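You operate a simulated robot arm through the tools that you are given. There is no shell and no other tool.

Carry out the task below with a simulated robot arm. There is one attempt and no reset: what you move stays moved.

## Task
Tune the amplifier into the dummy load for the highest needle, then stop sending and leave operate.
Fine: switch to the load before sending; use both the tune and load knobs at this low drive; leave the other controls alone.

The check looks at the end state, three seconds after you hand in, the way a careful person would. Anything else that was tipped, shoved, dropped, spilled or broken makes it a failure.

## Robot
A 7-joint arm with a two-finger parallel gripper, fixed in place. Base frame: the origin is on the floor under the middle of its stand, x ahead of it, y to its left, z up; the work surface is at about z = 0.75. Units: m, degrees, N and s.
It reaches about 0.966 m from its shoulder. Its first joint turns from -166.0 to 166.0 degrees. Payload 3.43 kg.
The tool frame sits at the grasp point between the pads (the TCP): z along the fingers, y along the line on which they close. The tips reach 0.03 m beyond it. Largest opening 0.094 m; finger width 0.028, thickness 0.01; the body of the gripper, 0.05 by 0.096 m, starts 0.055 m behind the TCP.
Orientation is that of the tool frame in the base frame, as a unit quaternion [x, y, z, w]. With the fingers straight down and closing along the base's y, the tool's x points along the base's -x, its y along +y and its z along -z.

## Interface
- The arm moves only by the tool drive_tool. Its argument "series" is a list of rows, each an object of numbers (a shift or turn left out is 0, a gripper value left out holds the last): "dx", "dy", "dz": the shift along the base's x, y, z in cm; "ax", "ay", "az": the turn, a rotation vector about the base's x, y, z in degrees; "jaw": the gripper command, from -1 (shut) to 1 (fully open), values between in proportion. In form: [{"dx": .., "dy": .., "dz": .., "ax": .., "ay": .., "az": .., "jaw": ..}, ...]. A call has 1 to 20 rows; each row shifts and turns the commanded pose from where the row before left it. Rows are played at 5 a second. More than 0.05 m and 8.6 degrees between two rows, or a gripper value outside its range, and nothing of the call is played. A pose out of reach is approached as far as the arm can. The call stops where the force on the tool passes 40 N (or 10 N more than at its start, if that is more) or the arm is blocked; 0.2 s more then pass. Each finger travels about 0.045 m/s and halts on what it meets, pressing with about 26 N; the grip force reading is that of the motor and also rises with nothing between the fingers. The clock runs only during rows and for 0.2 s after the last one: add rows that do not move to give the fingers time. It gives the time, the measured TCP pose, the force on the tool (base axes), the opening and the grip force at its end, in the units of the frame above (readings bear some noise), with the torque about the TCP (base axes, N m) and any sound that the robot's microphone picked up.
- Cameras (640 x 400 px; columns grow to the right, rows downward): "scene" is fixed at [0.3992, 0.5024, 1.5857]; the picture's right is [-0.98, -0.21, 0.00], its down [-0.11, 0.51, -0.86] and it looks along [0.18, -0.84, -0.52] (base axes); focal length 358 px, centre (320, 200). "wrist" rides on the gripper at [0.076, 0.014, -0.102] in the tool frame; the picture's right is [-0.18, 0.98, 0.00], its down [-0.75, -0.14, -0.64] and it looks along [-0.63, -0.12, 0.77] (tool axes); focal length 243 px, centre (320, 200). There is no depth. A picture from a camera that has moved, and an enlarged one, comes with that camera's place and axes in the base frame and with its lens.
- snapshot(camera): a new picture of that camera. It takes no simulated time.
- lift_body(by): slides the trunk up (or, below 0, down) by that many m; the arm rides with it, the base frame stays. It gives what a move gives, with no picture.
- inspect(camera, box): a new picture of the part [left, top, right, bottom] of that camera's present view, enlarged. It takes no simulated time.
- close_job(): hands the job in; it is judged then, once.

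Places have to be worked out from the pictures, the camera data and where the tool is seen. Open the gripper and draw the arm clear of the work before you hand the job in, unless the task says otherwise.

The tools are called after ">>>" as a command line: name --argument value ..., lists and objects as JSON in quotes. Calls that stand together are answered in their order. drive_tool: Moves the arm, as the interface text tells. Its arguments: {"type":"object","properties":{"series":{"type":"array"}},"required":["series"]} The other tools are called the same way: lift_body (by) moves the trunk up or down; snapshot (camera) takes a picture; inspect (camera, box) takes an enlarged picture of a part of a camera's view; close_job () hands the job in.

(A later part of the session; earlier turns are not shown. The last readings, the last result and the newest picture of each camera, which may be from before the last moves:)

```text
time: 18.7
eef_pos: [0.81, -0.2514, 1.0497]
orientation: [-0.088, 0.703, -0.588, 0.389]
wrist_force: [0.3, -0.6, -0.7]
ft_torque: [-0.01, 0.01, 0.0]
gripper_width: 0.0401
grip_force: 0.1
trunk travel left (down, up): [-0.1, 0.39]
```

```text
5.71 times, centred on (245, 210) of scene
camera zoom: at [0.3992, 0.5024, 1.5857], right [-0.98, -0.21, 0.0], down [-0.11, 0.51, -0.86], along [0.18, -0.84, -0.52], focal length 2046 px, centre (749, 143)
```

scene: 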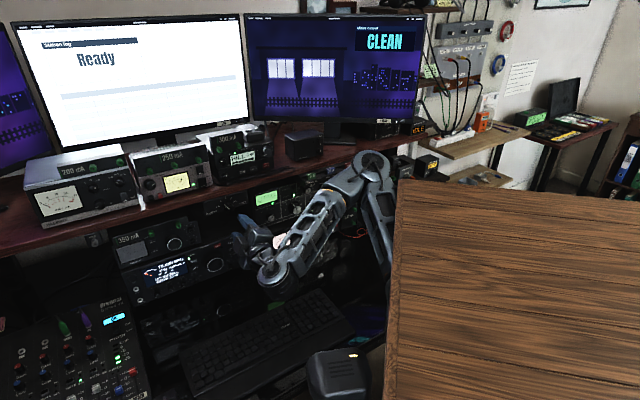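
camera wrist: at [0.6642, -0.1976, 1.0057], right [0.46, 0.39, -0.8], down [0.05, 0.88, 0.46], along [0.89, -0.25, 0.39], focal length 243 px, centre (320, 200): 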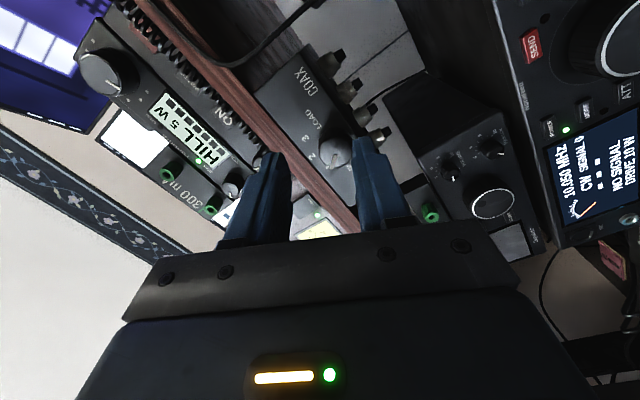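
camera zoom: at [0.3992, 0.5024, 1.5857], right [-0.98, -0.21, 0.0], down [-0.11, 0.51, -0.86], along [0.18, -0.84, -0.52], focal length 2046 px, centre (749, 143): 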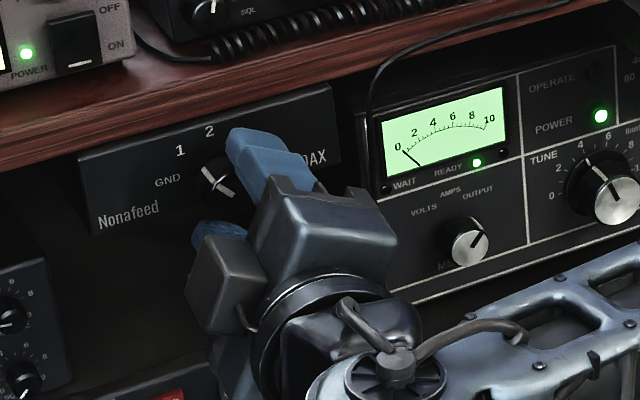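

Fingertips straddle the knob, with ~0.8 cm overlap. I advance 4 mm more and close on it.

>>> drive_tool --series '[{"dx": 0.26, "dy": -0.3}, {}, {"jaw": -1}, {}, {}]'

>>> inspect --camera "wrist" --box '[220, 40, 440, 240]'

```text
time: 19.9
eef_pos: [0.8138, -0.2543, 1.047]
orientation: [-0.088, 0.704, -0.588, 0.39]
wrist_force: [5.2, 3.2, -13.1]
ft_torque: [0.29, 0.24, 0.34]
gripper_width: 0.0261
grip_force: 45.4
trunk travel left (down, up): [-0.1, 0.39]
```

```text
2.00 times, centred on (330, 140) of wrist
camera zoom: at [0.6991, -0.2177, 1.0019], right [0.45, 0.4, -0.8], down [0.05, 0.88, 0.47], along [0.89, -0.25, 0.38], focal length 485 px, centre (300, 320)
```

zoom: 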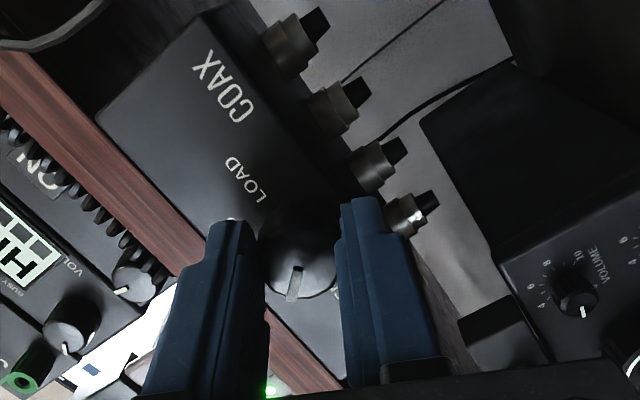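

Gripped at 2.6 cm with a small sideways load; I relieve it by shifting 3 mm along the closing axis, then turn clockwise in a first 48° step.

>>> drive_tool --series '[{"dx": 0.1, "dy": 0.09, "dz": -0.27}, {"ax": 5.2, "ay": -6.07}, {"ax": 5.2, "ay": -6.07}, {"ax": 5.2, "ay": -6.07}, {"ax": 5.2, "ay": -6.07}, {"ax": 5.2, "ay": -6.07}, {"ax": 5.2, "ay": -6.07}, {}]'

>>> inspect --camera "wrist" --box '[220, 40, 440, 240]'

>>> inspect --camera "scene" --box '[200, 175, 290, 245]'

```text
time: 21.3
eef_pos: [0.8159, -0.2527, 1.0493]
orientation: [0.127, 0.697, -0.442, 0.55]
wrist_force: [-9.2, -1.2, -0.6]
ft_torque: [0.46, 0.49, 0.21]
gripper_width: 0.0259
grip_force: 45.4
trunk travel left (down, up): [-0.1, 0.39]
stopped in row 6: the force on the tool passed its limit at 77 N (the readings are from after the stop); the commanded pose is now the measured one
```

```text
2.00 times, centred on (330, 140) of wrist
camera zoom: at [0.7291, -0.1922, 0.9759], right [0.72, 0.62, -0.31], down [-0.24, 0.64, 0.73], along [0.65, -0.45, 0.61], focal length 485 px, centre (300, 320)
```

zoom: 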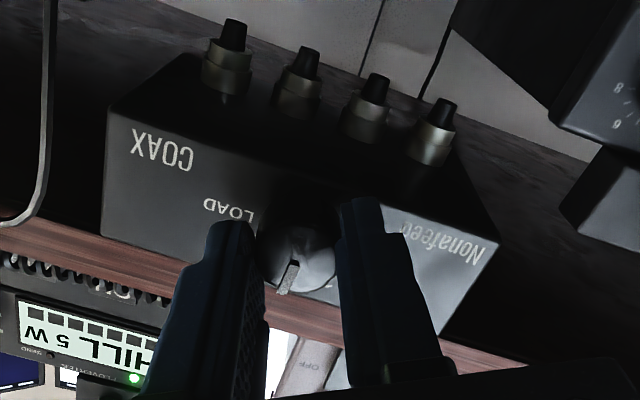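

```text
5.71 times, centred on (245, 210) of scene
camera zoom: at [0.3992, 0.5024, 1.5857], right [-0.98, -0.21, 0.0], down [-0.11, 0.51, -0.86], along [0.18, -0.84, -0.52], focal length 2046 px, centre (749, 143)
```

zoom: 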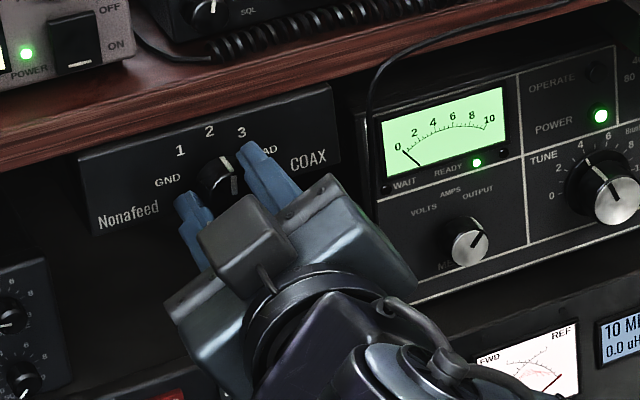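

The knob is turning with the fingers (about 35° so far), but the force spiked — likely a detent plus slight axis offset. The command was reset; I continue slower in small steps.

>>> drive_tool --series '[{"ax": 2.6, "ay": -3.03}, {"ax": 2.6, "ay": -3.03}, {"ax": 2.6, "ay": -3.03}, {}]'

>>> inspect --camera "scene" --box '[200, 175, 290, 245]'

```text
time: 21.6
eef_pos: [0.8171, -0.2531, 1.0507]
orientation: [0.13, 0.696, -0.438, 0.553]
wrist_force: [-9.4, -3.2, 0.0]
ft_torque: [0.7, 0.73, 0.07]
gripper_width: 0.0259
grip_force: 45.1
trunk travel left (down, up): [-0.1, 0.39]
stopped in row 1: the force on the tool passed its limit at 63 N (the readings are from after the stop); the commanded pose is now the measured one
```

```text
5.71 times, centred on (245, 210) of scene
camera zoom: at [0.3992, 0.5024, 1.5857], right [-0.98, -0.21, 0.0], down [-0.11, 0.51, -0.86], along [0.18, -0.84, -0.52], focal length 2046 px, centre (749, 143)
```

zoom: 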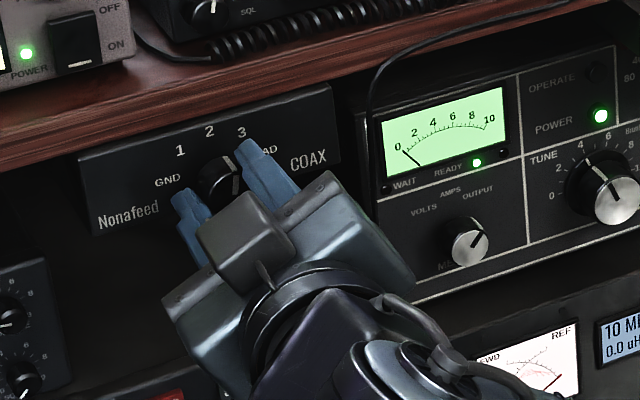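

The force limit trips again after a few degrees, so the grip is being strained rather than turning about the knob axis. I release, let the detent settle, and look at where the knob stands relative to the fingers.

>>> drive_tool --series '[{"jaw": -0.1}, {}, {}]'

>>> inspect --camera "wrist" --box '[220, 40, 440, 240]'

>>> inspect --camera "scene" --box '[205, 180, 265, 220]'

```text
time: 22.4
eef_pos: [0.8178, -0.2524, 1.0497]
orientation: [0.128, 0.696, -0.438, 0.554]
wrist_force: [-0.1, 0.6, 0.0]
ft_torque: [0.01, 0.01, 0.01]
gripper_width: 0.0423
grip_force: 0.1
trunk travel left (down, up): [-0.1, 0.39]
```

```text
2.00 times, centred on (330, 140) of wrist
camera zoom: at [0.7303, -0.191, 0.9774], right [0.72, 0.63, -0.3], down [-0.25, 0.63, 0.73], along [0.65, -0.45, 0.61], focal length 485 px, centre (300, 320)
```

zoom: 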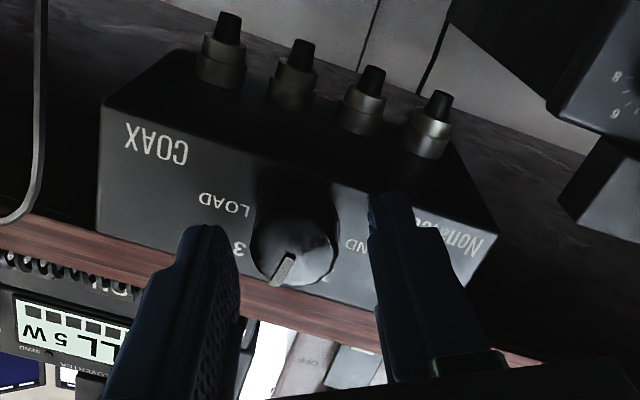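

```text
10.00 times, centred on (235, 200) of scene
camera zoom: at [0.3992, 0.5024, 1.5857], right [-0.98, -0.21, 0.0], down [-0.11, 0.51, -0.86], along [0.18, -0.84, -0.52], focal length 3581 px, centre (1170, 200)
```

zoom: 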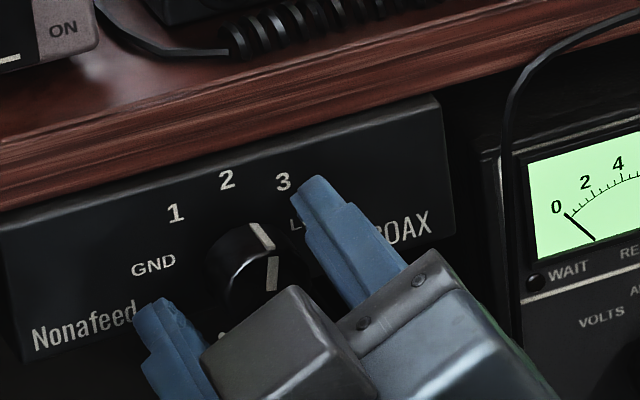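

The knob is now at position 2, and vision puts its axis 5 mm to the right of the tool axis, so the arm drifted while rotating. I back off 4 cm and test in free air how much the TCP wanders when I rotate.

>>> drive_tool --series '[{"dx": -1.32, "dy": 1.5}, {"dx": -1.32, "dy": 1.5}, {}, {}]'

>>> drive_tool --series '[{"ax": -5.27, "ay": 6.01}, {"ax": -5.27, "ay": 6.01}, {"ax": -5.27, "ay": 6.01}]'

>>> drive_tool --series '[{}, {}]'

>>> drive_tool --series '[{}, {}]'

```text
time: 23.5
eef_pos: [0.8493, -0.1412, 1.0563]
orientation: [0.106, 0.692, -0.43, 0.57]
wrist_force: [-1.0, 1.0, -0.5]
ft_torque: [0.01, 0.01, 0.03]
gripper_width: 0.0421
grip_force: 0.0
trunk travel left (down, up): [-0.1, 0.39]
stopped in row 4: the arm was blocked; the commanded pose is now the measured one
```

```text
time: 24.5
eef_pos: [0.8261, -0.1505, 1.085]
orientation: [-0.037, 0.685, -0.549, 0.478]
wrist_force: [0.4, 0.3, 0.0]
ft_torque: [-0.02, -0.05, -0.07]
gripper_width: 0.0422
grip_force: 0.0
trunk travel left (down, up): [-0.1, 0.39]
stopped in row 3: the arm was blocked; the commanded pose is now the measured one
```

```text
time: 25.1
eef_pos: [0.8271, -0.1517, 1.0826]
orientation: [-0.037, 0.687, -0.55, 0.474]
wrist_force: [0.3, -0.1, 0.3]
ft_torque: [0.01, 0.02, -0.02]
gripper_width: 0.0424
grip_force: 0.0
trunk travel left (down, up): [-0.1, 0.39]
```

```text
time: 25.7
eef_pos: [0.8251, -0.1522, 1.0839]
orientation: [-0.038, 0.687, -0.549, 0.475]
wrist_force: [-0.4, -0.3, 1.0]
ft_torque: [0.02, -0.02, -0.01]
gripper_width: 0.0422
grip_force: 0.1
trunk travel left (down, up): [-0.1, 0.39]
```

The retreat went sideways and reported the arm blocked — something is obstructing a link. I look at the scene carefully before any further motion.

>>> snapshot --camera "scene"

>>> inspect --camera "scene" --box '[180, 140, 420, 310]'

>>> snapshot --camera "wrist"

```text
taken
```

scene: 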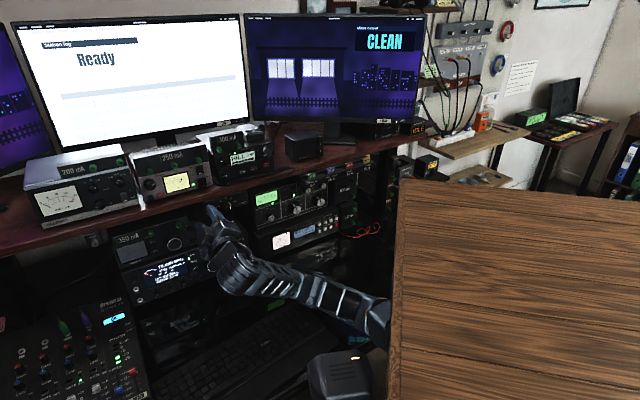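

```text
2.35 times, centred on (300, 225) of scene
camera zoom: at [0.3992, 0.5024, 1.5857], right [-0.98, -0.21, 0.0], down [-0.11, 0.51, -0.86], along [0.18, -0.84, -0.52], focal length 842 px, centre (367, 141)
```

zoom: 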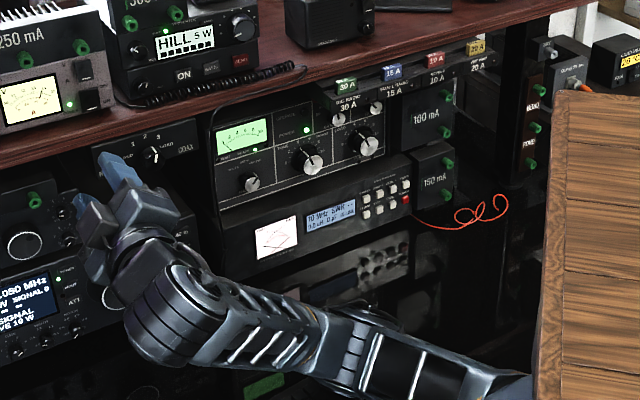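

```text
taken
camera wrist: at [0.7178, -0.1167, 1.0209], right [0.56, 0.49, -0.66], down [-0.1, 0.84, 0.54], along [0.82, -0.24, 0.52], focal length 243 px, centre (320, 200)
```

wrist: 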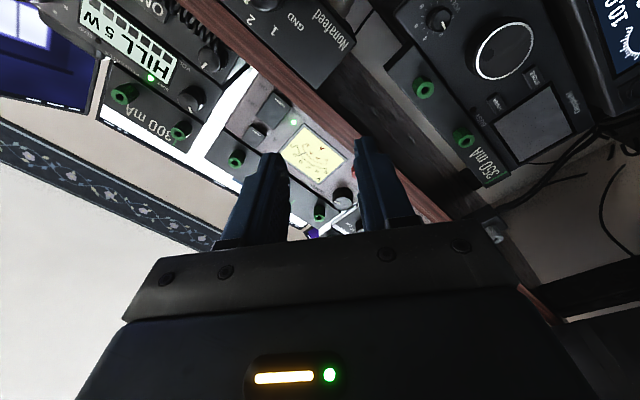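

The elbow has swung from high to low, which explains the TCP wander. I check the keyboard area for any contact.

>>> inspect --camera "scene" --box '[140, 230, 420, 400]'

```text
2.29 times, centred on (280, 315) of scene
camera zoom: at [0.3992, 0.5024, 1.5857], right [-0.98, -0.21, 0.0], down [-0.11, 0.51, -0.86], along [0.18, -0.84, -0.52], focal length 818 px, centre (411, -63)
```

zoom: 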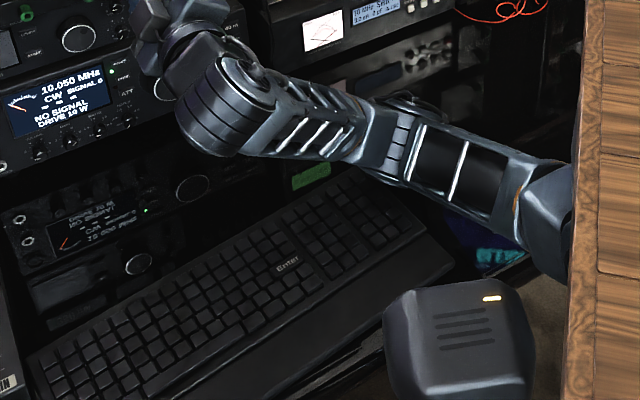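

I compare the keyboard's position with the very first picture by taking the same crop.

>>> inspect --camera "scene" --box '[0, 220, 400, 400]'

```text
1.60 times, centred on (200, 310) of scene
camera zoom: at [0.3992, 0.5024, 1.5857], right [-0.98, -0.21, 0.0], down [-0.11, 0.51, -0.86], along [0.18, -0.84, -0.52], focal length 573 px, centre (512, 24)
```

zoom: 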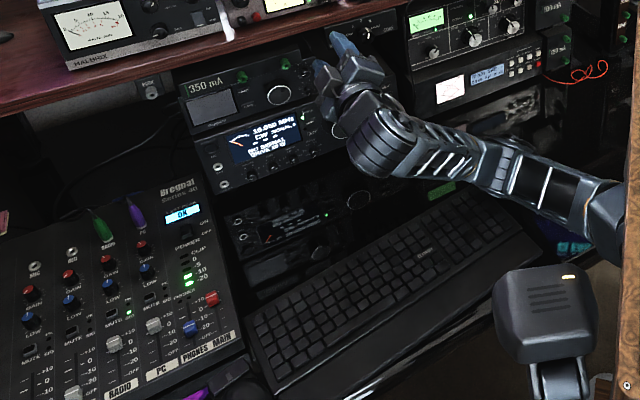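

The keyboard has been pushed several centimetres toward the camera — a link must have caught it when the elbow swung. I look closely at that area and the mouse to know exactly what moved.

>>> inspect --camera "scene" --box '[120, 320, 260, 400]'

>>> inspect --camera "scene" --box '[230, 270, 400, 400]'

```text
4.57 times, centred on (190, 360) of scene
camera zoom: at [0.3992, 0.5024, 1.5857], right [-0.98, -0.21, 0.0], down [-0.11, 0.51, -0.86], along [0.18, -0.84, -0.52], focal length 1637 px, centre (914, -531)
```

zoom: 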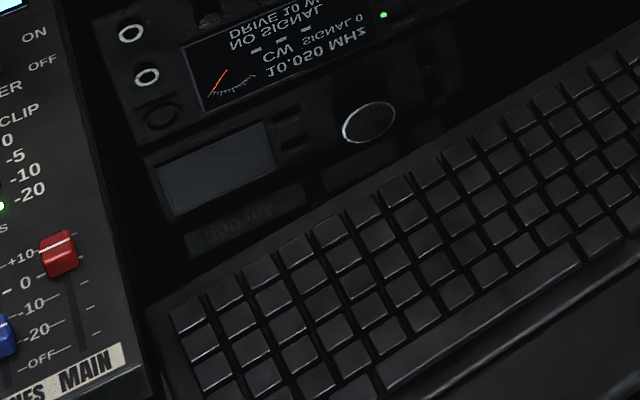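

```text
3.08 times, centred on (315, 335) of scene
camera zoom: at [0.3992, 0.5024, 1.5857], right [-0.98, -0.21, 0.0], down [-0.11, 0.51, -0.86], along [0.18, -0.84, -0.52], focal length 1102 px, centre (335, -215)
```

zoom: 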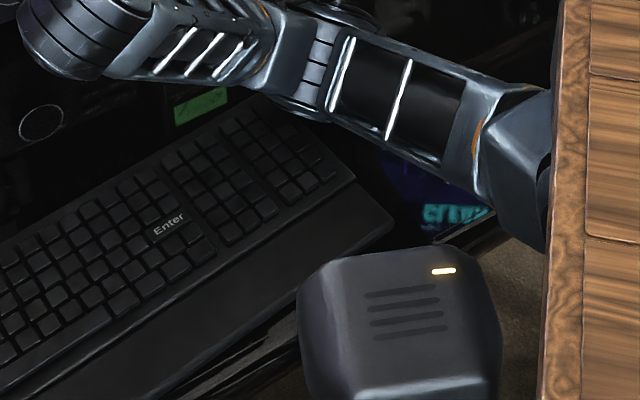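

The keyboard was slid toward the front-left; I'll need to put it back at the end. For now I test with very small moves whether the arm tracks properly in this configuration.

>>> drive_tool --series '[{"dx": -0.6, "dy": 0.6}, {}, {}]'

>>> inspect --camera "scene" --box '[180, 190, 420, 360]'

```text
time: 26.5
eef_pos: [0.8161, -0.1534, 1.0872]
orientation: [-0.031, 0.685, -0.552, 0.474]
wrist_force: [0.8, 0.0, 0.0]
ft_torque: [0.01, 0.02, 0.01]
gripper_width: 0.0421
grip_force: 0.0
trunk travel left (down, up): [-0.1, 0.39]
```

```text
2.35 times, centred on (300, 275) of scene
camera zoom: at [0.3992, 0.5024, 1.5857], right [-0.98, -0.21, 0.0], down [-0.11, 0.51, -0.86], along [0.18, -0.84, -0.52], focal length 842 px, centre (367, 24)
```

zoom: 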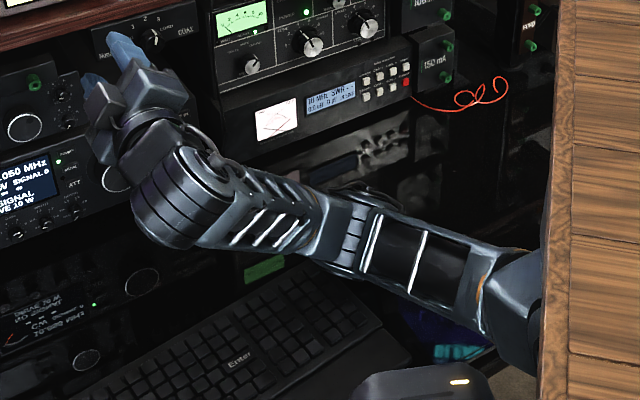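

The arm tracks poorly here (asked -0.6,+0.6 cm, got -0.9,-0.1), so some joint is at a limit or touching. The hand is clear of the shelf front, so I raise the trunk 10 cm to lift the elbow away from the keyboard.

>>> lift_body --by 0.1

>>> snapshot --camera "scene"

>>> snapshot --camera "wrist"

```text
time: 27.8
eef_pos: [0.8232, -0.1501, 1.1717]
orientation: [-0.038, 0.693, -0.544, 0.471]
wrist_force: [-0.5, 0.3, 0.5]
ft_torque: [-0.03, 0.0, -0.01]
gripper_width: 0.0421
grip_force: 0.0
trunk travel left (down, up): [-0.2, 0.29]
```

```text
taken
```

scene: 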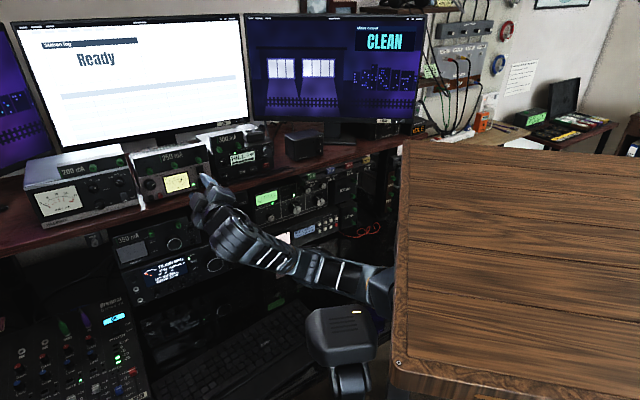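

```text
taken
camera wrist: at [0.7159, -0.1144, 1.1108], right [0.55, 0.5, -0.66], down [-0.09, 0.83, 0.55], along [0.83, -0.24, 0.51], focal length 243 px, centre (320, 200)
```

wrist: 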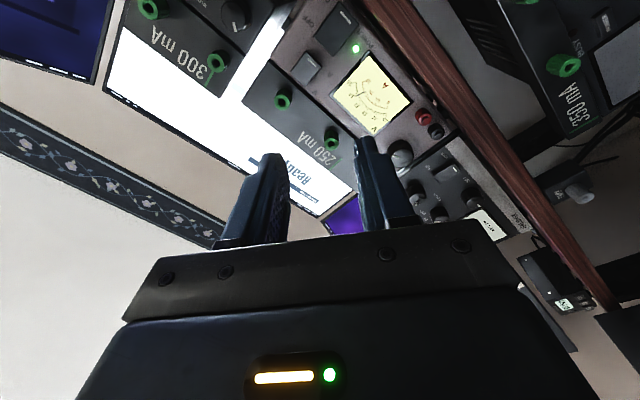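

The arm relaxed by ~1.5 cm as it rose, so a link had been resting on something. I test tracking again with a small retreat here.

>>> drive_tool --series '[{"dx": -0.7, "dy": 0.7}, {"dx": -0.7, "dy": 0.7}, {}, {}]'

>>> drive_tool --series '[{"dz": -1.0}, {"dz": -1.0}, {}, {}]'

>>> snapshot --camera "scene"

```text
time: 28.8
eef_pos: [0.8079, -0.1366, 1.1729]
orientation: [-0.037, 0.694, -0.544, 0.47]
wrist_force: [0.0, 0.0, -0.1]
ft_torque: [-0.03, 0.01, -0.01]
gripper_width: 0.0427
grip_force: 0.1
trunk travel left (down, up): [-0.2, 0.29]
```

```text
time: 29.8
eef_pos: [0.8089, -0.137, 1.1506]
orientation: [-0.037, 0.693, -0.545, 0.471]
wrist_force: [0.3, -0.5, 0.0]
ft_torque: [0.02, 0.01, 0.04]
gripper_width: 0.0425
grip_force: 0.0
trunk travel left (down, up): [-0.2, 0.29]
```

```text
taken
```

scene: 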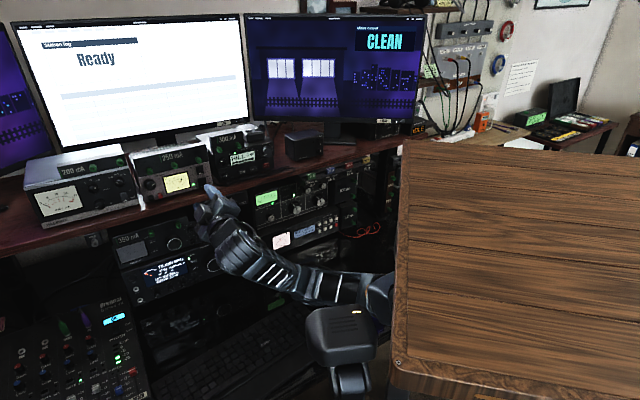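

Tracking is good again here. From the pictures I infer the arm is a Panda-like arm with its shoulder near (0.336,-0.13) and the elbow is now hanging low over the desk, which is what touched the keyboard. I raise the trunk to lift the elbow well clear before reconfiguring.

>>> lift_body --by 0.15

>>> snapshot --camera "scene"

>>> inspect --camera "scene" --box '[0, 220, 400, 400]'

```text
time: 31.6
eef_pos: [0.8089, -0.1373, 1.3015]
orientation: [-0.037, 0.694, -0.545, 0.47]
wrist_force: [-0.1, -0.6, 0.1]
ft_torque: [0.0, -0.03, 0.02]
gripper_width: 0.0423
grip_force: 0.0
trunk travel left (down, up): [-0.35, 0.14]
```

```text
taken
```

scene: 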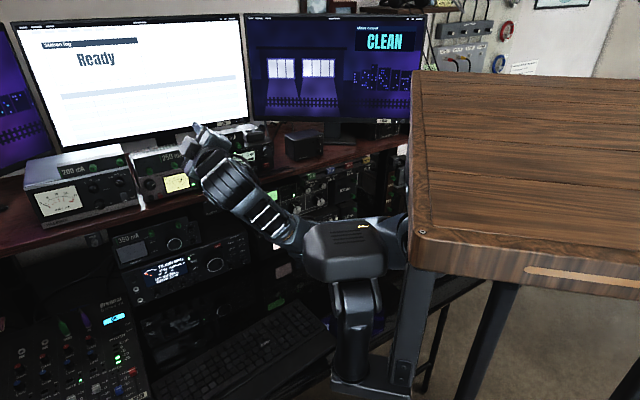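

```text
1.60 times, centred on (200, 310) of scene
camera zoom: at [0.3992, 0.5024, 1.5857], right [-0.98, -0.21, 0.0], down [-0.11, 0.51, -0.86], along [0.18, -0.84, -0.52], focal length 573 px, centre (512, 24)
```

zoom: 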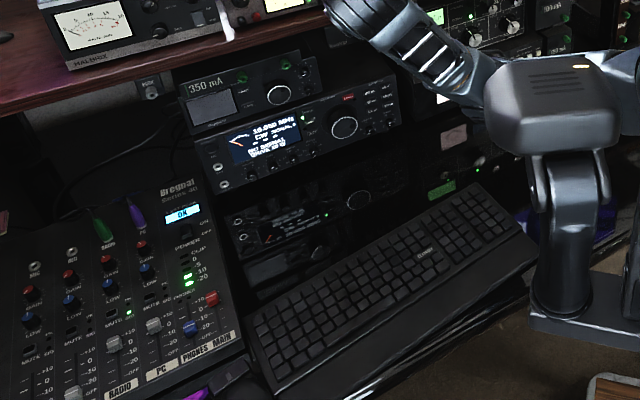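

The arm is clear of the desk now. I rotate back toward the fingers-down home orientation while retreating from the shelf, in two halves.

>>> drive_tool --series '[{"dx": -1.5, "dy": 0.8}, {"dx": -1.5, "dy": 0.8}, {"dx": -1.0, "ax": 5.83, "ay": 5.03, "az": -0.39}, {"dx": -1.0, "ax": 5.83, "ay": 5.03, "az": -0.39}, {"dx": -1.0, "ax": 5.83, "ay": 5.03, "az": -0.39}, {"dx": -1.0, "ax": 5.83, "ay": 5.03, "az": -0.39}, {}]'

>>> snapshot --camera "scene"

```text
time: 33.2
eef_pos: [0.7412, -0.1206, 1.3014]
orientation: [-0.027, 0.86, -0.385, 0.333]
wrist_force: [0.0, 0.0, 0.8]
ft_torque: [-0.01, 0.01, 0.01]
gripper_width: 0.0421
grip_force: 0.0
trunk travel left (down, up): [-0.35, 0.14]
```

```text
taken
```

scene: 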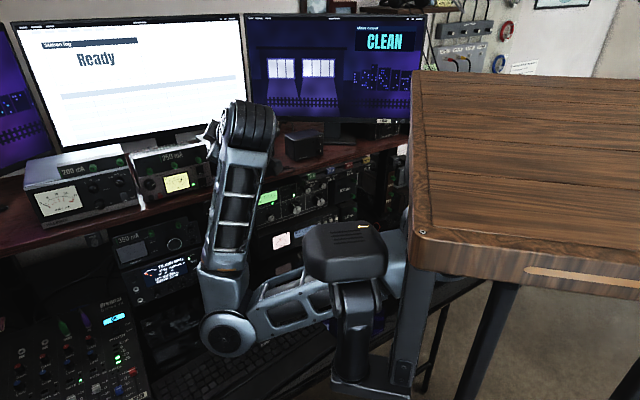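

The elbow is now in front and low but well above the desk. I continue to the fingers-down orientation and then see how the arm settles.

>>> drive_tool --series '[{"dx": -0.7, "dz": 0.5, "ax": 5.83, "ay": 5.03, "az": -0.39}, {"dx": -0.7, "dz": 0.5, "ax": 5.83, "ay": 5.03, "az": -0.39}, {"dx": -0.7, "dz": 0.5, "ax": 5.83, "ay": 5.03, "az": -0.39}, {"dx": -0.7, "dz": 0.5, "ax": 5.83, "ay": 5.03, "az": -0.39}, {"dx": -0.7, "dz": 0.5, "ax": 5.83, "ay": 5.03, "az": -0.39}, {"dx": -0.7, "dz": 0.5, "ax": 5.83, "ay": 5.03, "az": -0.39}, {}]'

>>> snapshot --camera "scene"

```text
time: 34.8
eef_pos: [0.6966, -0.1256, 1.3313]
orientation: [-0.001, 0.991, -0.099, 0.085]
wrist_force: [-0.4, 0.5, 0.1]
ft_torque: [0.01, 0.03, 0.01]
gripper_width: 0.0423
grip_force: 0.1
trunk travel left (down, up): [-0.35, 0.14]
```

```text
taken
```

scene: 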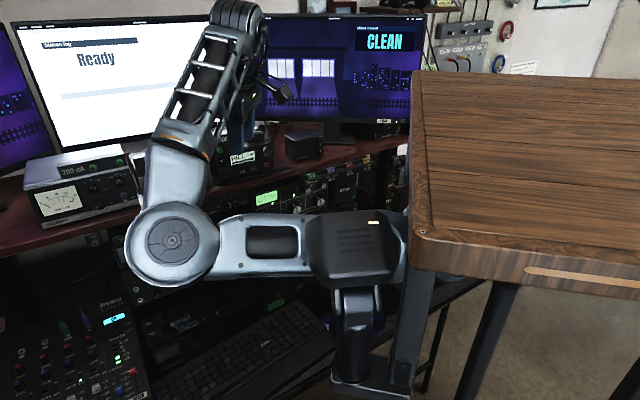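

The elbow is now out to the left, in free space. I raise the trunk fully so that any elbow reconfiguration happens well above the desk.

>>> lift_body --by 0.13

>>> drive_tool --series '[{"dx": -2, "dy": -2, "ax": 0.8, "ay": 0.7, "az": 0}, {"dx": -2, "dy": -2, "ax": 6.0, "ay": 5.2, "az": -0.3}, {"dx": -2, "dy": -2, "ax": 6.0, "ay": 5.2, "az": -0.3}, {"dx": -2, "dy": -2}, {"dx": -2, "dy": -2}, {}]'

>>> snapshot --camera "scene"

>>> snapshot --camera "wrist"

```text
time: 36.4
eef_pos: [0.6971, -0.1242, 1.4612]
orientation: [-0.003, 0.991, -0.1, 0.085]
wrist_force: [-0.3, 0.9, -0.2]
ft_torque: [0.01, -0.04, 0.0]
gripper_width: 0.0423
grip_force: 0.1
trunk travel left (down, up): [-0.48, 0.01]
```

```text
time: 37.8
eef_pos: [0.598, -0.2215, 1.462]
orientation: [-0.002, 1.0, 0.013, -0.01]
wrist_force: [0.3, -0.2, 0.6]
ft_torque: [0.03, -0.01, 0.03]
gripper_width: 0.0424
grip_force: 0.0
trunk travel left (down, up): [-0.48, 0.01]
```

```text
taken
```

scene: 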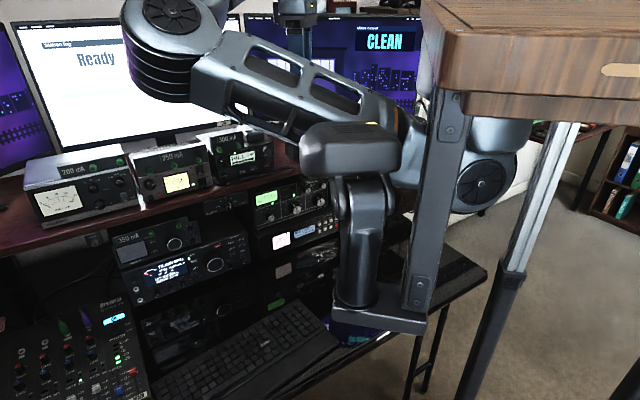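

```text
taken
camera wrist: at [0.5219, -0.2106, 1.5666], right [0.18, 0.98, 0.02], down [0.77, -0.16, 0.62], along [0.62, -0.1, -0.78], focal length 243 px, centre (320, 200)
```

wrist: 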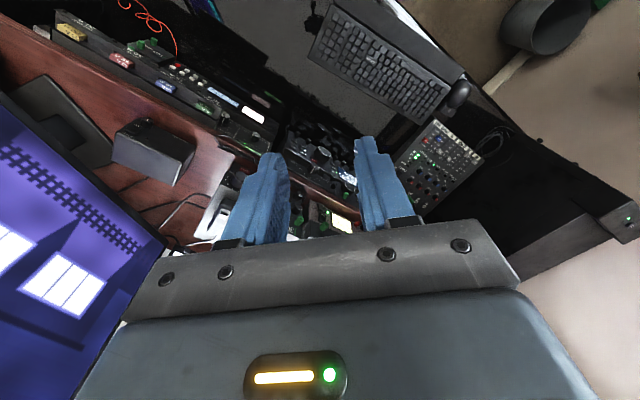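

This view shows the arm's own links much better. I zoom in to understand which joint is where before moving on.

>>> inspect --camera "scene" --box '[110, 0, 350, 150]'

>>> inspect --camera "scene" --box '[290, 60, 560, 240]'

>>> inspect --camera "scene" --box '[280, 120, 520, 360]'

```text
2.67 times, centred on (230, 75) of scene
camera zoom: at [0.3992, 0.5024, 1.5857], right [-0.98, -0.21, 0.0], down [-0.11, 0.51, -0.86], along [0.18, -0.84, -0.52], focal length 955 px, centre (560, 533)
```

zoom: 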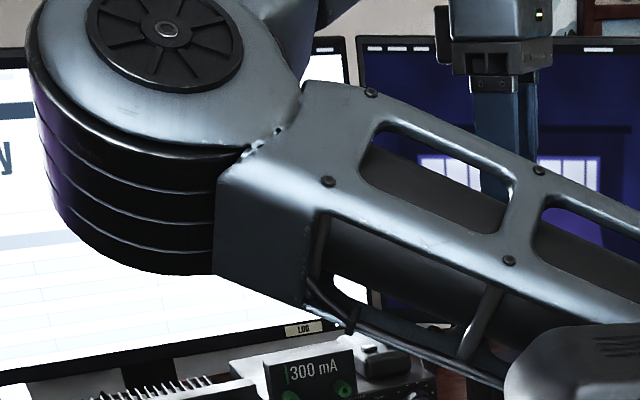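

```text
2.22 times, centred on (425, 150) of scene
camera zoom: at [0.3992, 0.5024, 1.5857], right [-0.98, -0.21, 0.0], down [-0.11, 0.51, -0.86], along [0.18, -0.84, -0.52], focal length 796 px, centre (87, 311)
```

zoom: 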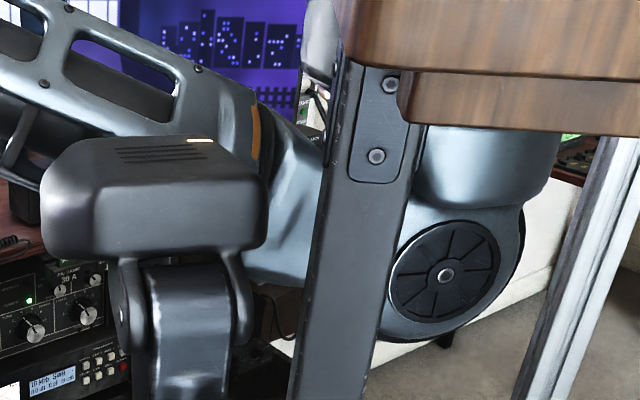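

```text
1.67 times, centred on (400, 240) of scene
camera zoom: at [0.3992, 0.5024, 1.5857], right [-0.98, -0.21, 0.0], down [-0.11, 0.51, -0.86], along [0.18, -0.84, -0.52], focal length 597 px, centre (187, 133)
```

zoom: 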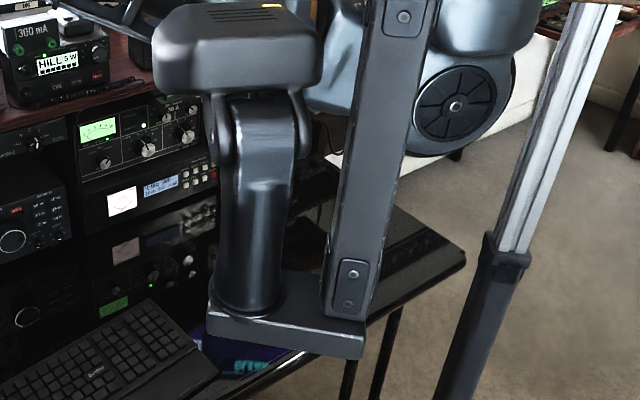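

The arm hangs from the underside of the wooden top and the grey head on a post is separate. To learn where the shoulder and elbow really are, I yaw the hand in place (high, free space) so the wrist camera looks back at the body.

>>> drive_tool --series '[{"az": -8}, {"az": -8}, {"az": -8}, {"az": -8}, {"az": -8}, {"az": -8}, {"az": -8}, {"az": -8}, {}]'

>>> snapshot --camera "wrist"

>>> snapshot --camera "scene"

```text
time: 39.8
eef_pos: [0.5972, -0.2218, 1.4626]
orientation: [0.529, 0.848, 0.015, -0.002]
wrist_force: [0.2, 0.6, -0.2]
ft_torque: [0.0, 0.0, -0.04]
gripper_width: 0.0424
grip_force: 0.1
trunk travel left (down, up): [-0.48, 0.01]
```

```text
taken
camera wrist: at [0.5742, -0.1504, 1.567], right [0.96, 0.27, 0.02], down [0.2, -0.76, 0.62], along [0.18, -0.6, -0.78], focal length 243 px, centre (320, 200)
```

wrist: 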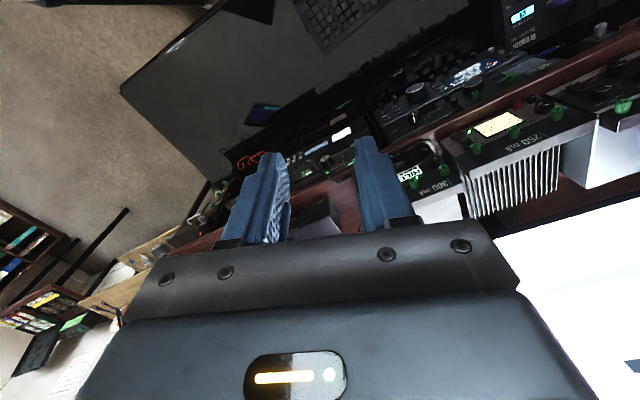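

```text
taken
```

scene: 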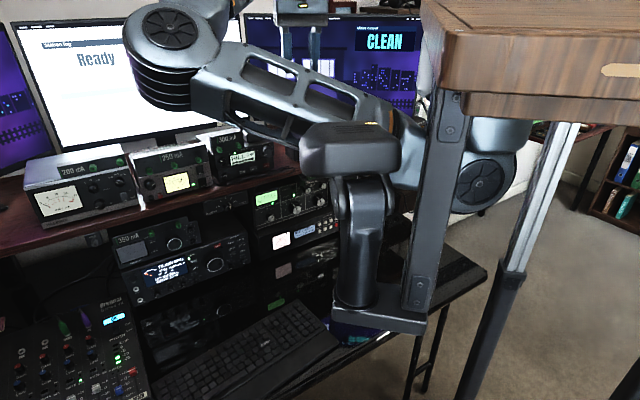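

Yaw tracks perfectly here. I continue turning to look back at the body.

>>> drive_tool --series '[{"az": -8}, {"az": -8}, {"az": -8}, {"az": -8}, {"az": -8}, {"az": -8}, {"az": -8}, {"az": -8}, {}]'

>>> snapshot --camera "wrist"

>>> snapshot --camera "scene"

```text
time: 41.8
eef_pos: [0.598, -0.2222, 1.4613]
orientation: [0.899, 0.439, 0.013, 0.007]
wrist_force: [-0.2, -0.3, -0.4]
ft_torque: [-0.04, -0.01, 0.01]
gripper_width: 0.0422
grip_force: 0.1
trunk travel left (down, up): [-0.48, 0.01]
```

```text
taken
camera wrist: at [0.6513, -0.1706, 1.5669], right [0.66, -0.75, 0.02], down [-0.59, -0.51, 0.62], along [-0.46, -0.43, -0.78], focal length 243 px, centre (320, 200)
```

wrist: 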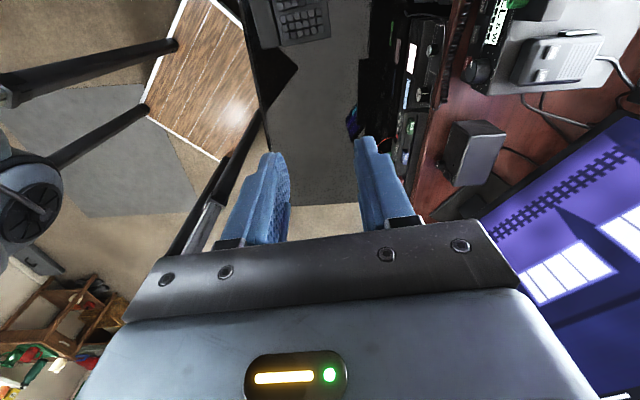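

```text
taken
```

scene: 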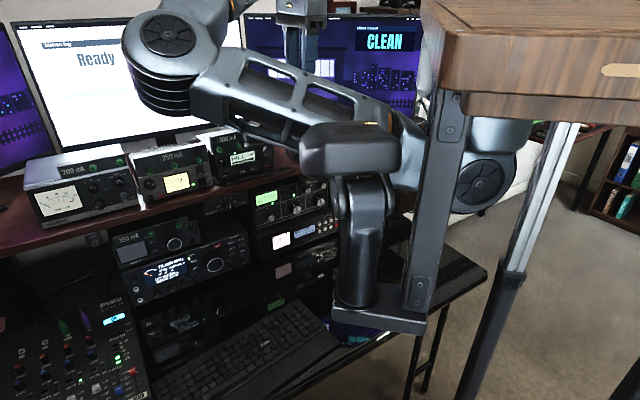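

The shoulder disc triangulates to about (0.26,-0.03,1.14 at trunk 0). With the trunk fully raised, an elbow-down posture has plenty of room above the desk, so I'll work with the trunk high. First I yaw back to face the panel.

>>> drive_tool --series '[{"az": 8}, {"az": 8}, {"az": 8}, {"az": 8}, {"az": 8}, {"az": 8}, {"az": 8}, {"az": 8}, {"az": 8}, {"az": 8}, {}]'

>>> drive_tool --series '[{"ax": -5.94, "ay": -5.35, "dx": 1.5, "dy": 0.3}, {"ax": -5.94, "ay": -5.35, "dx": 1.5, "dy": 0.3}, {"ax": -5.94, "ay": -5.35, "dx": 1.5, "dy": 0.3}, {"ax": -5.94, "ay": -5.35, "dx": 1.5, "dy": 0.3}, {}]'

>>> snapshot --camera "scene"

```text
time: 44.2
eef_pos: [0.5987, -0.2201, 1.4608]
orientation: [0.404, 0.914, 0.016, -0.005]
wrist_force: [0.2, 0.5, -0.7]
ft_torque: [-0.02, 0.01, 0.0]
gripper_width: 0.0424
grip_force: 0.0
trunk travel left (down, up): [-0.48, 0.01]
```

```text
time: 45.4
eef_pos: [0.6576, -0.2096, 1.4617]
orientation: [0.387, 0.882, -0.098, 0.249]
wrist_force: [-0.4, -0.1, -0.7]
ft_torque: [0.0, -0.02, 0.05]
gripper_width: 0.0423
grip_force: 0.0
trunk travel left (down, up): [-0.48, 0.01]
```

```text
taken
```

scene: 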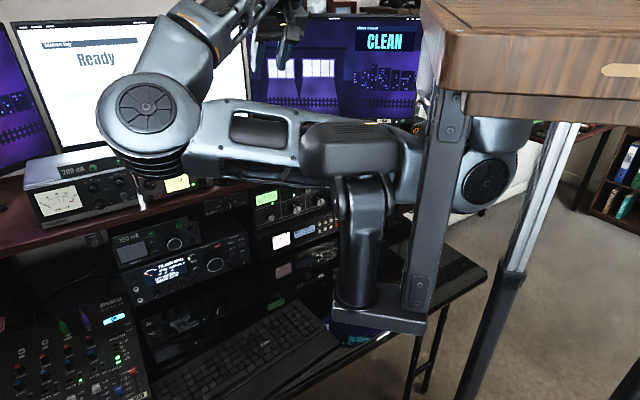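

Elbow is coming down smoothly on the left. I continue the tilt to horizontal.

>>> drive_tool --series '[{"ax": -5.94, "ay": -5.35, "dx": 1.3, "dz": -0.5}, {"ax": -5.94, "ay": -5.35, "dx": 1.3, "dz": -0.5}, {"ax": -5.94, "ay": -5.35, "dx": 1.3, "dz": -0.5}, {"ax": -5.94, "ay": -5.35, "dx": 1.3, "dz": -0.5}, {}]'

>>> snapshot --camera "scene"

```text
time: 46.6
eef_pos: [0.7096, -0.2098, 1.4418]
orientation: [0.34, 0.782, -0.204, 0.481]
wrist_force: [0.4, 0.9, 0.2]
ft_torque: [0.02, 0.02, 0.02]
gripper_width: 0.0421
grip_force: 0.0
trunk travel left (down, up): [-0.48, 0.01]
```

```text
taken
```

scene: 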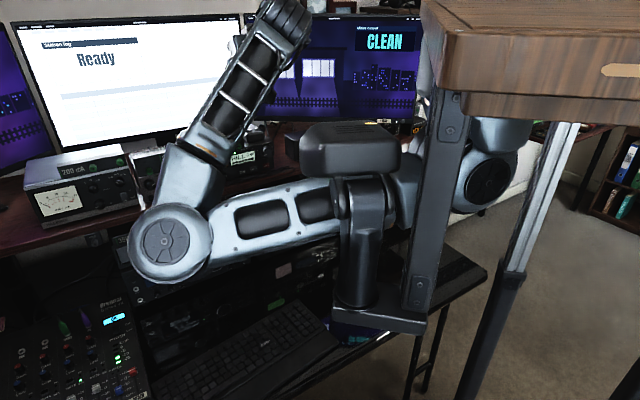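

Elbow is descending in front, well above the desk. I finish the tilt to horizontal.

>>> drive_tool --series '[{"ax": -5.94, "ay": -5.35, "dx": 1.3, "dz": -0.5}, {"ax": -5.94, "ay": -5.35, "dx": 1.3, "dz": -0.5}, {"ax": -5.94, "ay": -5.35, "dx": 1.0, "dz": -0.5}, {}]'

>>> snapshot --camera "scene"

>>> snapshot --camera "wrist"

```text
time: 47.6
eef_pos: [0.745, -0.2095, 1.4266]
orientation: [0.286, 0.667, -0.272, 0.632]
wrist_force: [0.1, 0.1, -0.3]
ft_torque: [-0.01, 0.01, -0.04]
gripper_width: 0.0422
grip_force: 0.0
trunk travel left (down, up): [-0.48, 0.01]
```

```text
taken
```

scene: 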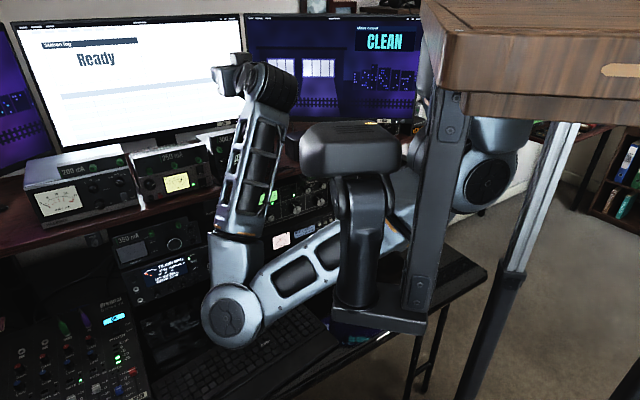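

```text
taken
camera wrist: at [0.6813, -0.1232, 1.357], right [0.72, 0.67, 0.18], down [-0.52, 0.34, 0.79], along [0.46, -0.66, 0.59], focal length 243 px, centre (320, 200)
```

wrist: 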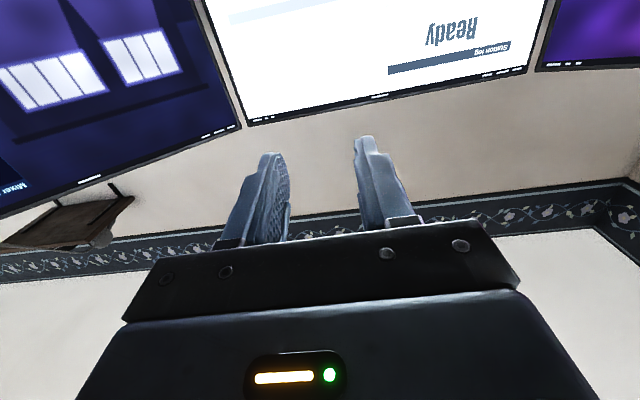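

Horizontal achieved, elbow at about (0.63,0.12,1.10). Moving the hand outward/left should let the elbow swing down to the right, away from the head column; I do that in small steps.

>>> drive_tool --series '[{"dx": 1.6, "dy": 1.8}, {"dx": 1.6, "dy": 1.8}, {"dx": 1.6, "dy": 1.8}, {"dx": 1.6, "dy": 1.8}, {}]'

>>> snapshot --camera "scene"

```text
time: 48.8
eef_pos: [0.8098, -0.1365, 1.4268]
orientation: [0.285, 0.668, -0.271, 0.632]
wrist_force: [-0.6, 0.3, 0.0]
ft_torque: [0.03, -0.02, -0.01]
gripper_width: 0.0422
grip_force: 0.1
trunk travel left (down, up): [-0.48, 0.01]
```

```text
taken
```

scene: 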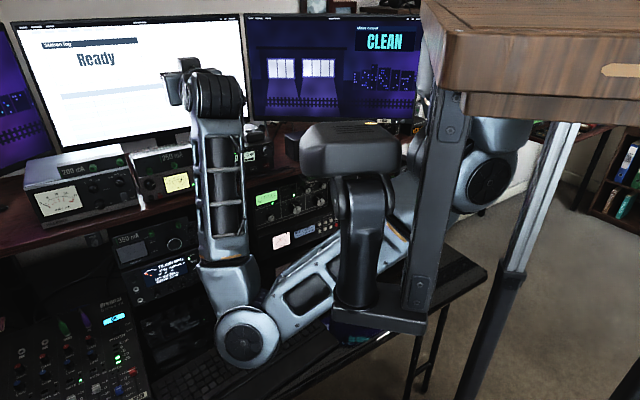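

Elbow swivel is now mostly downward. I shift the hand right/back, which should bring the elbow in line and away from the head column, before descending.

>>> drive_tool --series '[{"dx": -2, "dy": -1.9}, {"dx": -2, "dy": -1.9}, {"dx": -2, "dy": -1.9}, {"dx": -2, "dy": -1.9}, {"dx": -2, "dy": -1.9}, {"dx": -2, "dy": -1.9}, {}]'

>>> snapshot --camera "scene"

```text
time: 50.4
eef_pos: [0.7105, -0.2581, 1.4332]
orientation: [0.286, 0.667, -0.272, 0.631]
wrist_force: [-0.1, -0.2, 0.4]
ft_torque: [0.01, 0.0, 0.03]
gripper_width: 0.0424
grip_force: 0.0
out of reach, approached as far as the arm can: row 5, 6
trunk travel left (down, up): [-0.48, 0.01]
```

```text
taken
```

scene: 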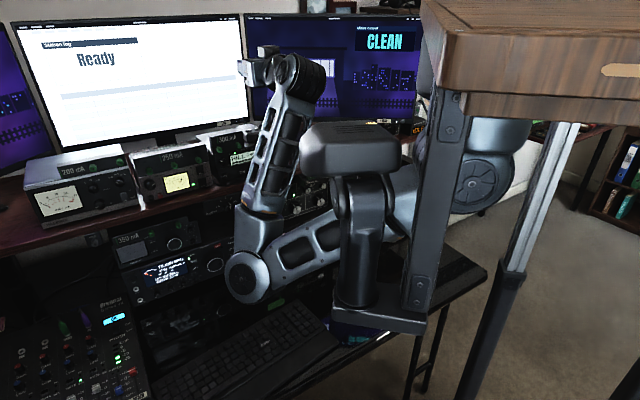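

At this height the arm is at its fold limit. I now descend in stages, watching the elbow.

>>> drive_tool --series '[{"dz": -2}, {"dz": -2}, {"dz": -2}, {"dz": -2}, {"dz": -2}, {"dz": -2}, {}]'

>>> snapshot --camera "scene"

```text
time: 52.0
eef_pos: [0.7154, -0.2606, 1.3129]
orientation: [0.287, 0.667, -0.272, 0.631]
wrist_force: [0.7, -0.1, 0.2]
ft_torque: [0.01, 0.03, 0.0]
gripper_width: 0.0425
grip_force: 0.1
out of reach, approached as far as the arm can: row 1, 2
trunk travel left (down, up): [-0.48, 0.01]
```

```text
taken
```

scene: 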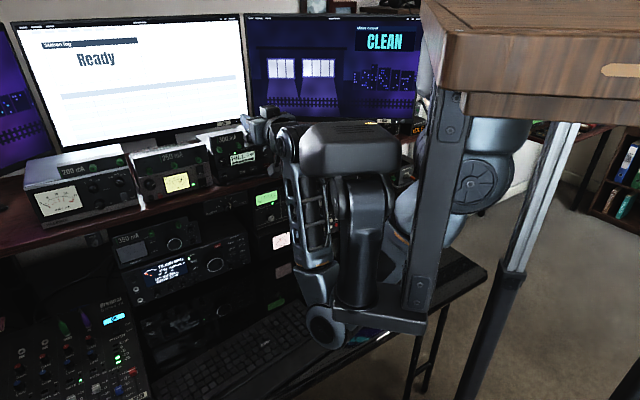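

Elbow is at about (0.50,-0.02,0.94), well above the desk. I continue the descent.

>>> drive_tool --series '[{"dz": -2}, {"dz": -2}, {"dz": -2}, {"dz": -2}, {"dz": -2}, {"dz": -2}, {}]'

>>> snapshot --camera "scene"

>>> snapshot --camera "wrist"

```text
time: 53.6
eef_pos: [0.7151, -0.2619, 1.1938]
orientation: [0.286, 0.667, -0.272, 0.631]
wrist_force: [-0.4, -0.2, -0.1]
ft_torque: [-0.02, 0.02, 0.01]
gripper_width: 0.0421
grip_force: 0.1
trunk travel left (down, up): [-0.48, 0.01]
```

```text
taken
```

scene: 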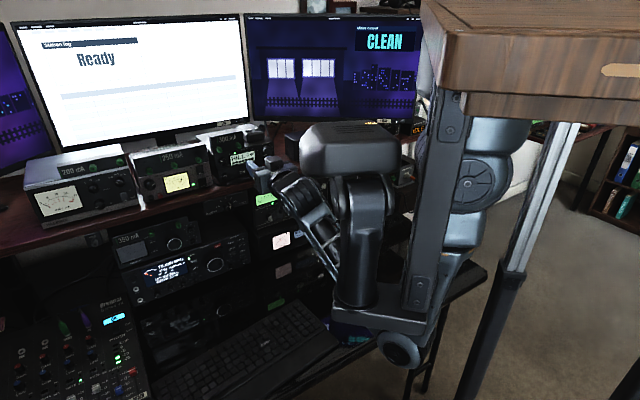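

```text
taken
camera wrist: at [0.6518, -0.1755, 1.1244], right [0.72, 0.67, 0.18], down [-0.51, 0.34, 0.79], along [0.47, -0.66, 0.59], focal length 243 px, centre (320, 200)
```

wrist: 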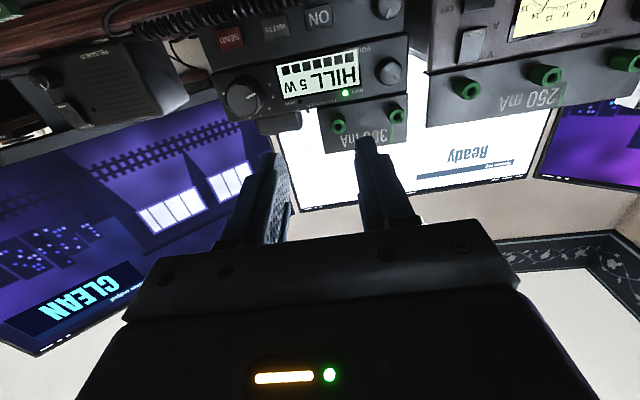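

Tracking is now excellent with the elbow tucked under the body at z≈0.89. I descend the last 14 cm to the coax knob height.

>>> drive_tool --series '[{"dz": -2}, {"dz": -2}, {"dz": -2}, {"dz": -2}, {"dz": -2}, {"dz": -2}, {"dz": -2.2}, {}]'

>>> snapshot --camera "scene"

>>> snapshot --camera "wrist"

```text
time: 55.4
eef_pos: [0.7153, -0.2618, 1.0517]
orientation: [0.287, 0.667, -0.272, 0.631]
wrist_force: [-1.0, 0.2, 0.0]
ft_torque: [0.01, 0.01, 0.01]
gripper_width: 0.0423
grip_force: 0.0
trunk travel left (down, up): [-0.48, 0.01]
```

```text
taken
```

scene: 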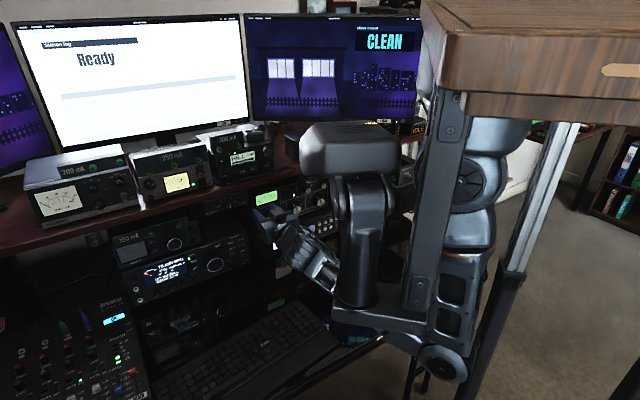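

```text
taken
camera wrist: at [0.6516, -0.1751, 0.9819], right [0.72, 0.67, 0.18], down [-0.51, 0.34, 0.79], along [0.47, -0.66, 0.59], focal length 243 px, centre (320, 200)
```

wrist: 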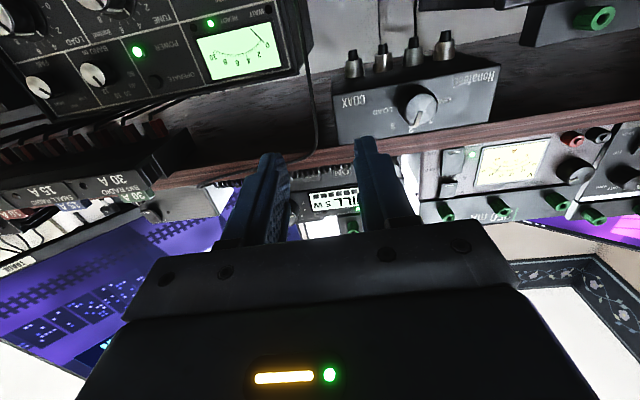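

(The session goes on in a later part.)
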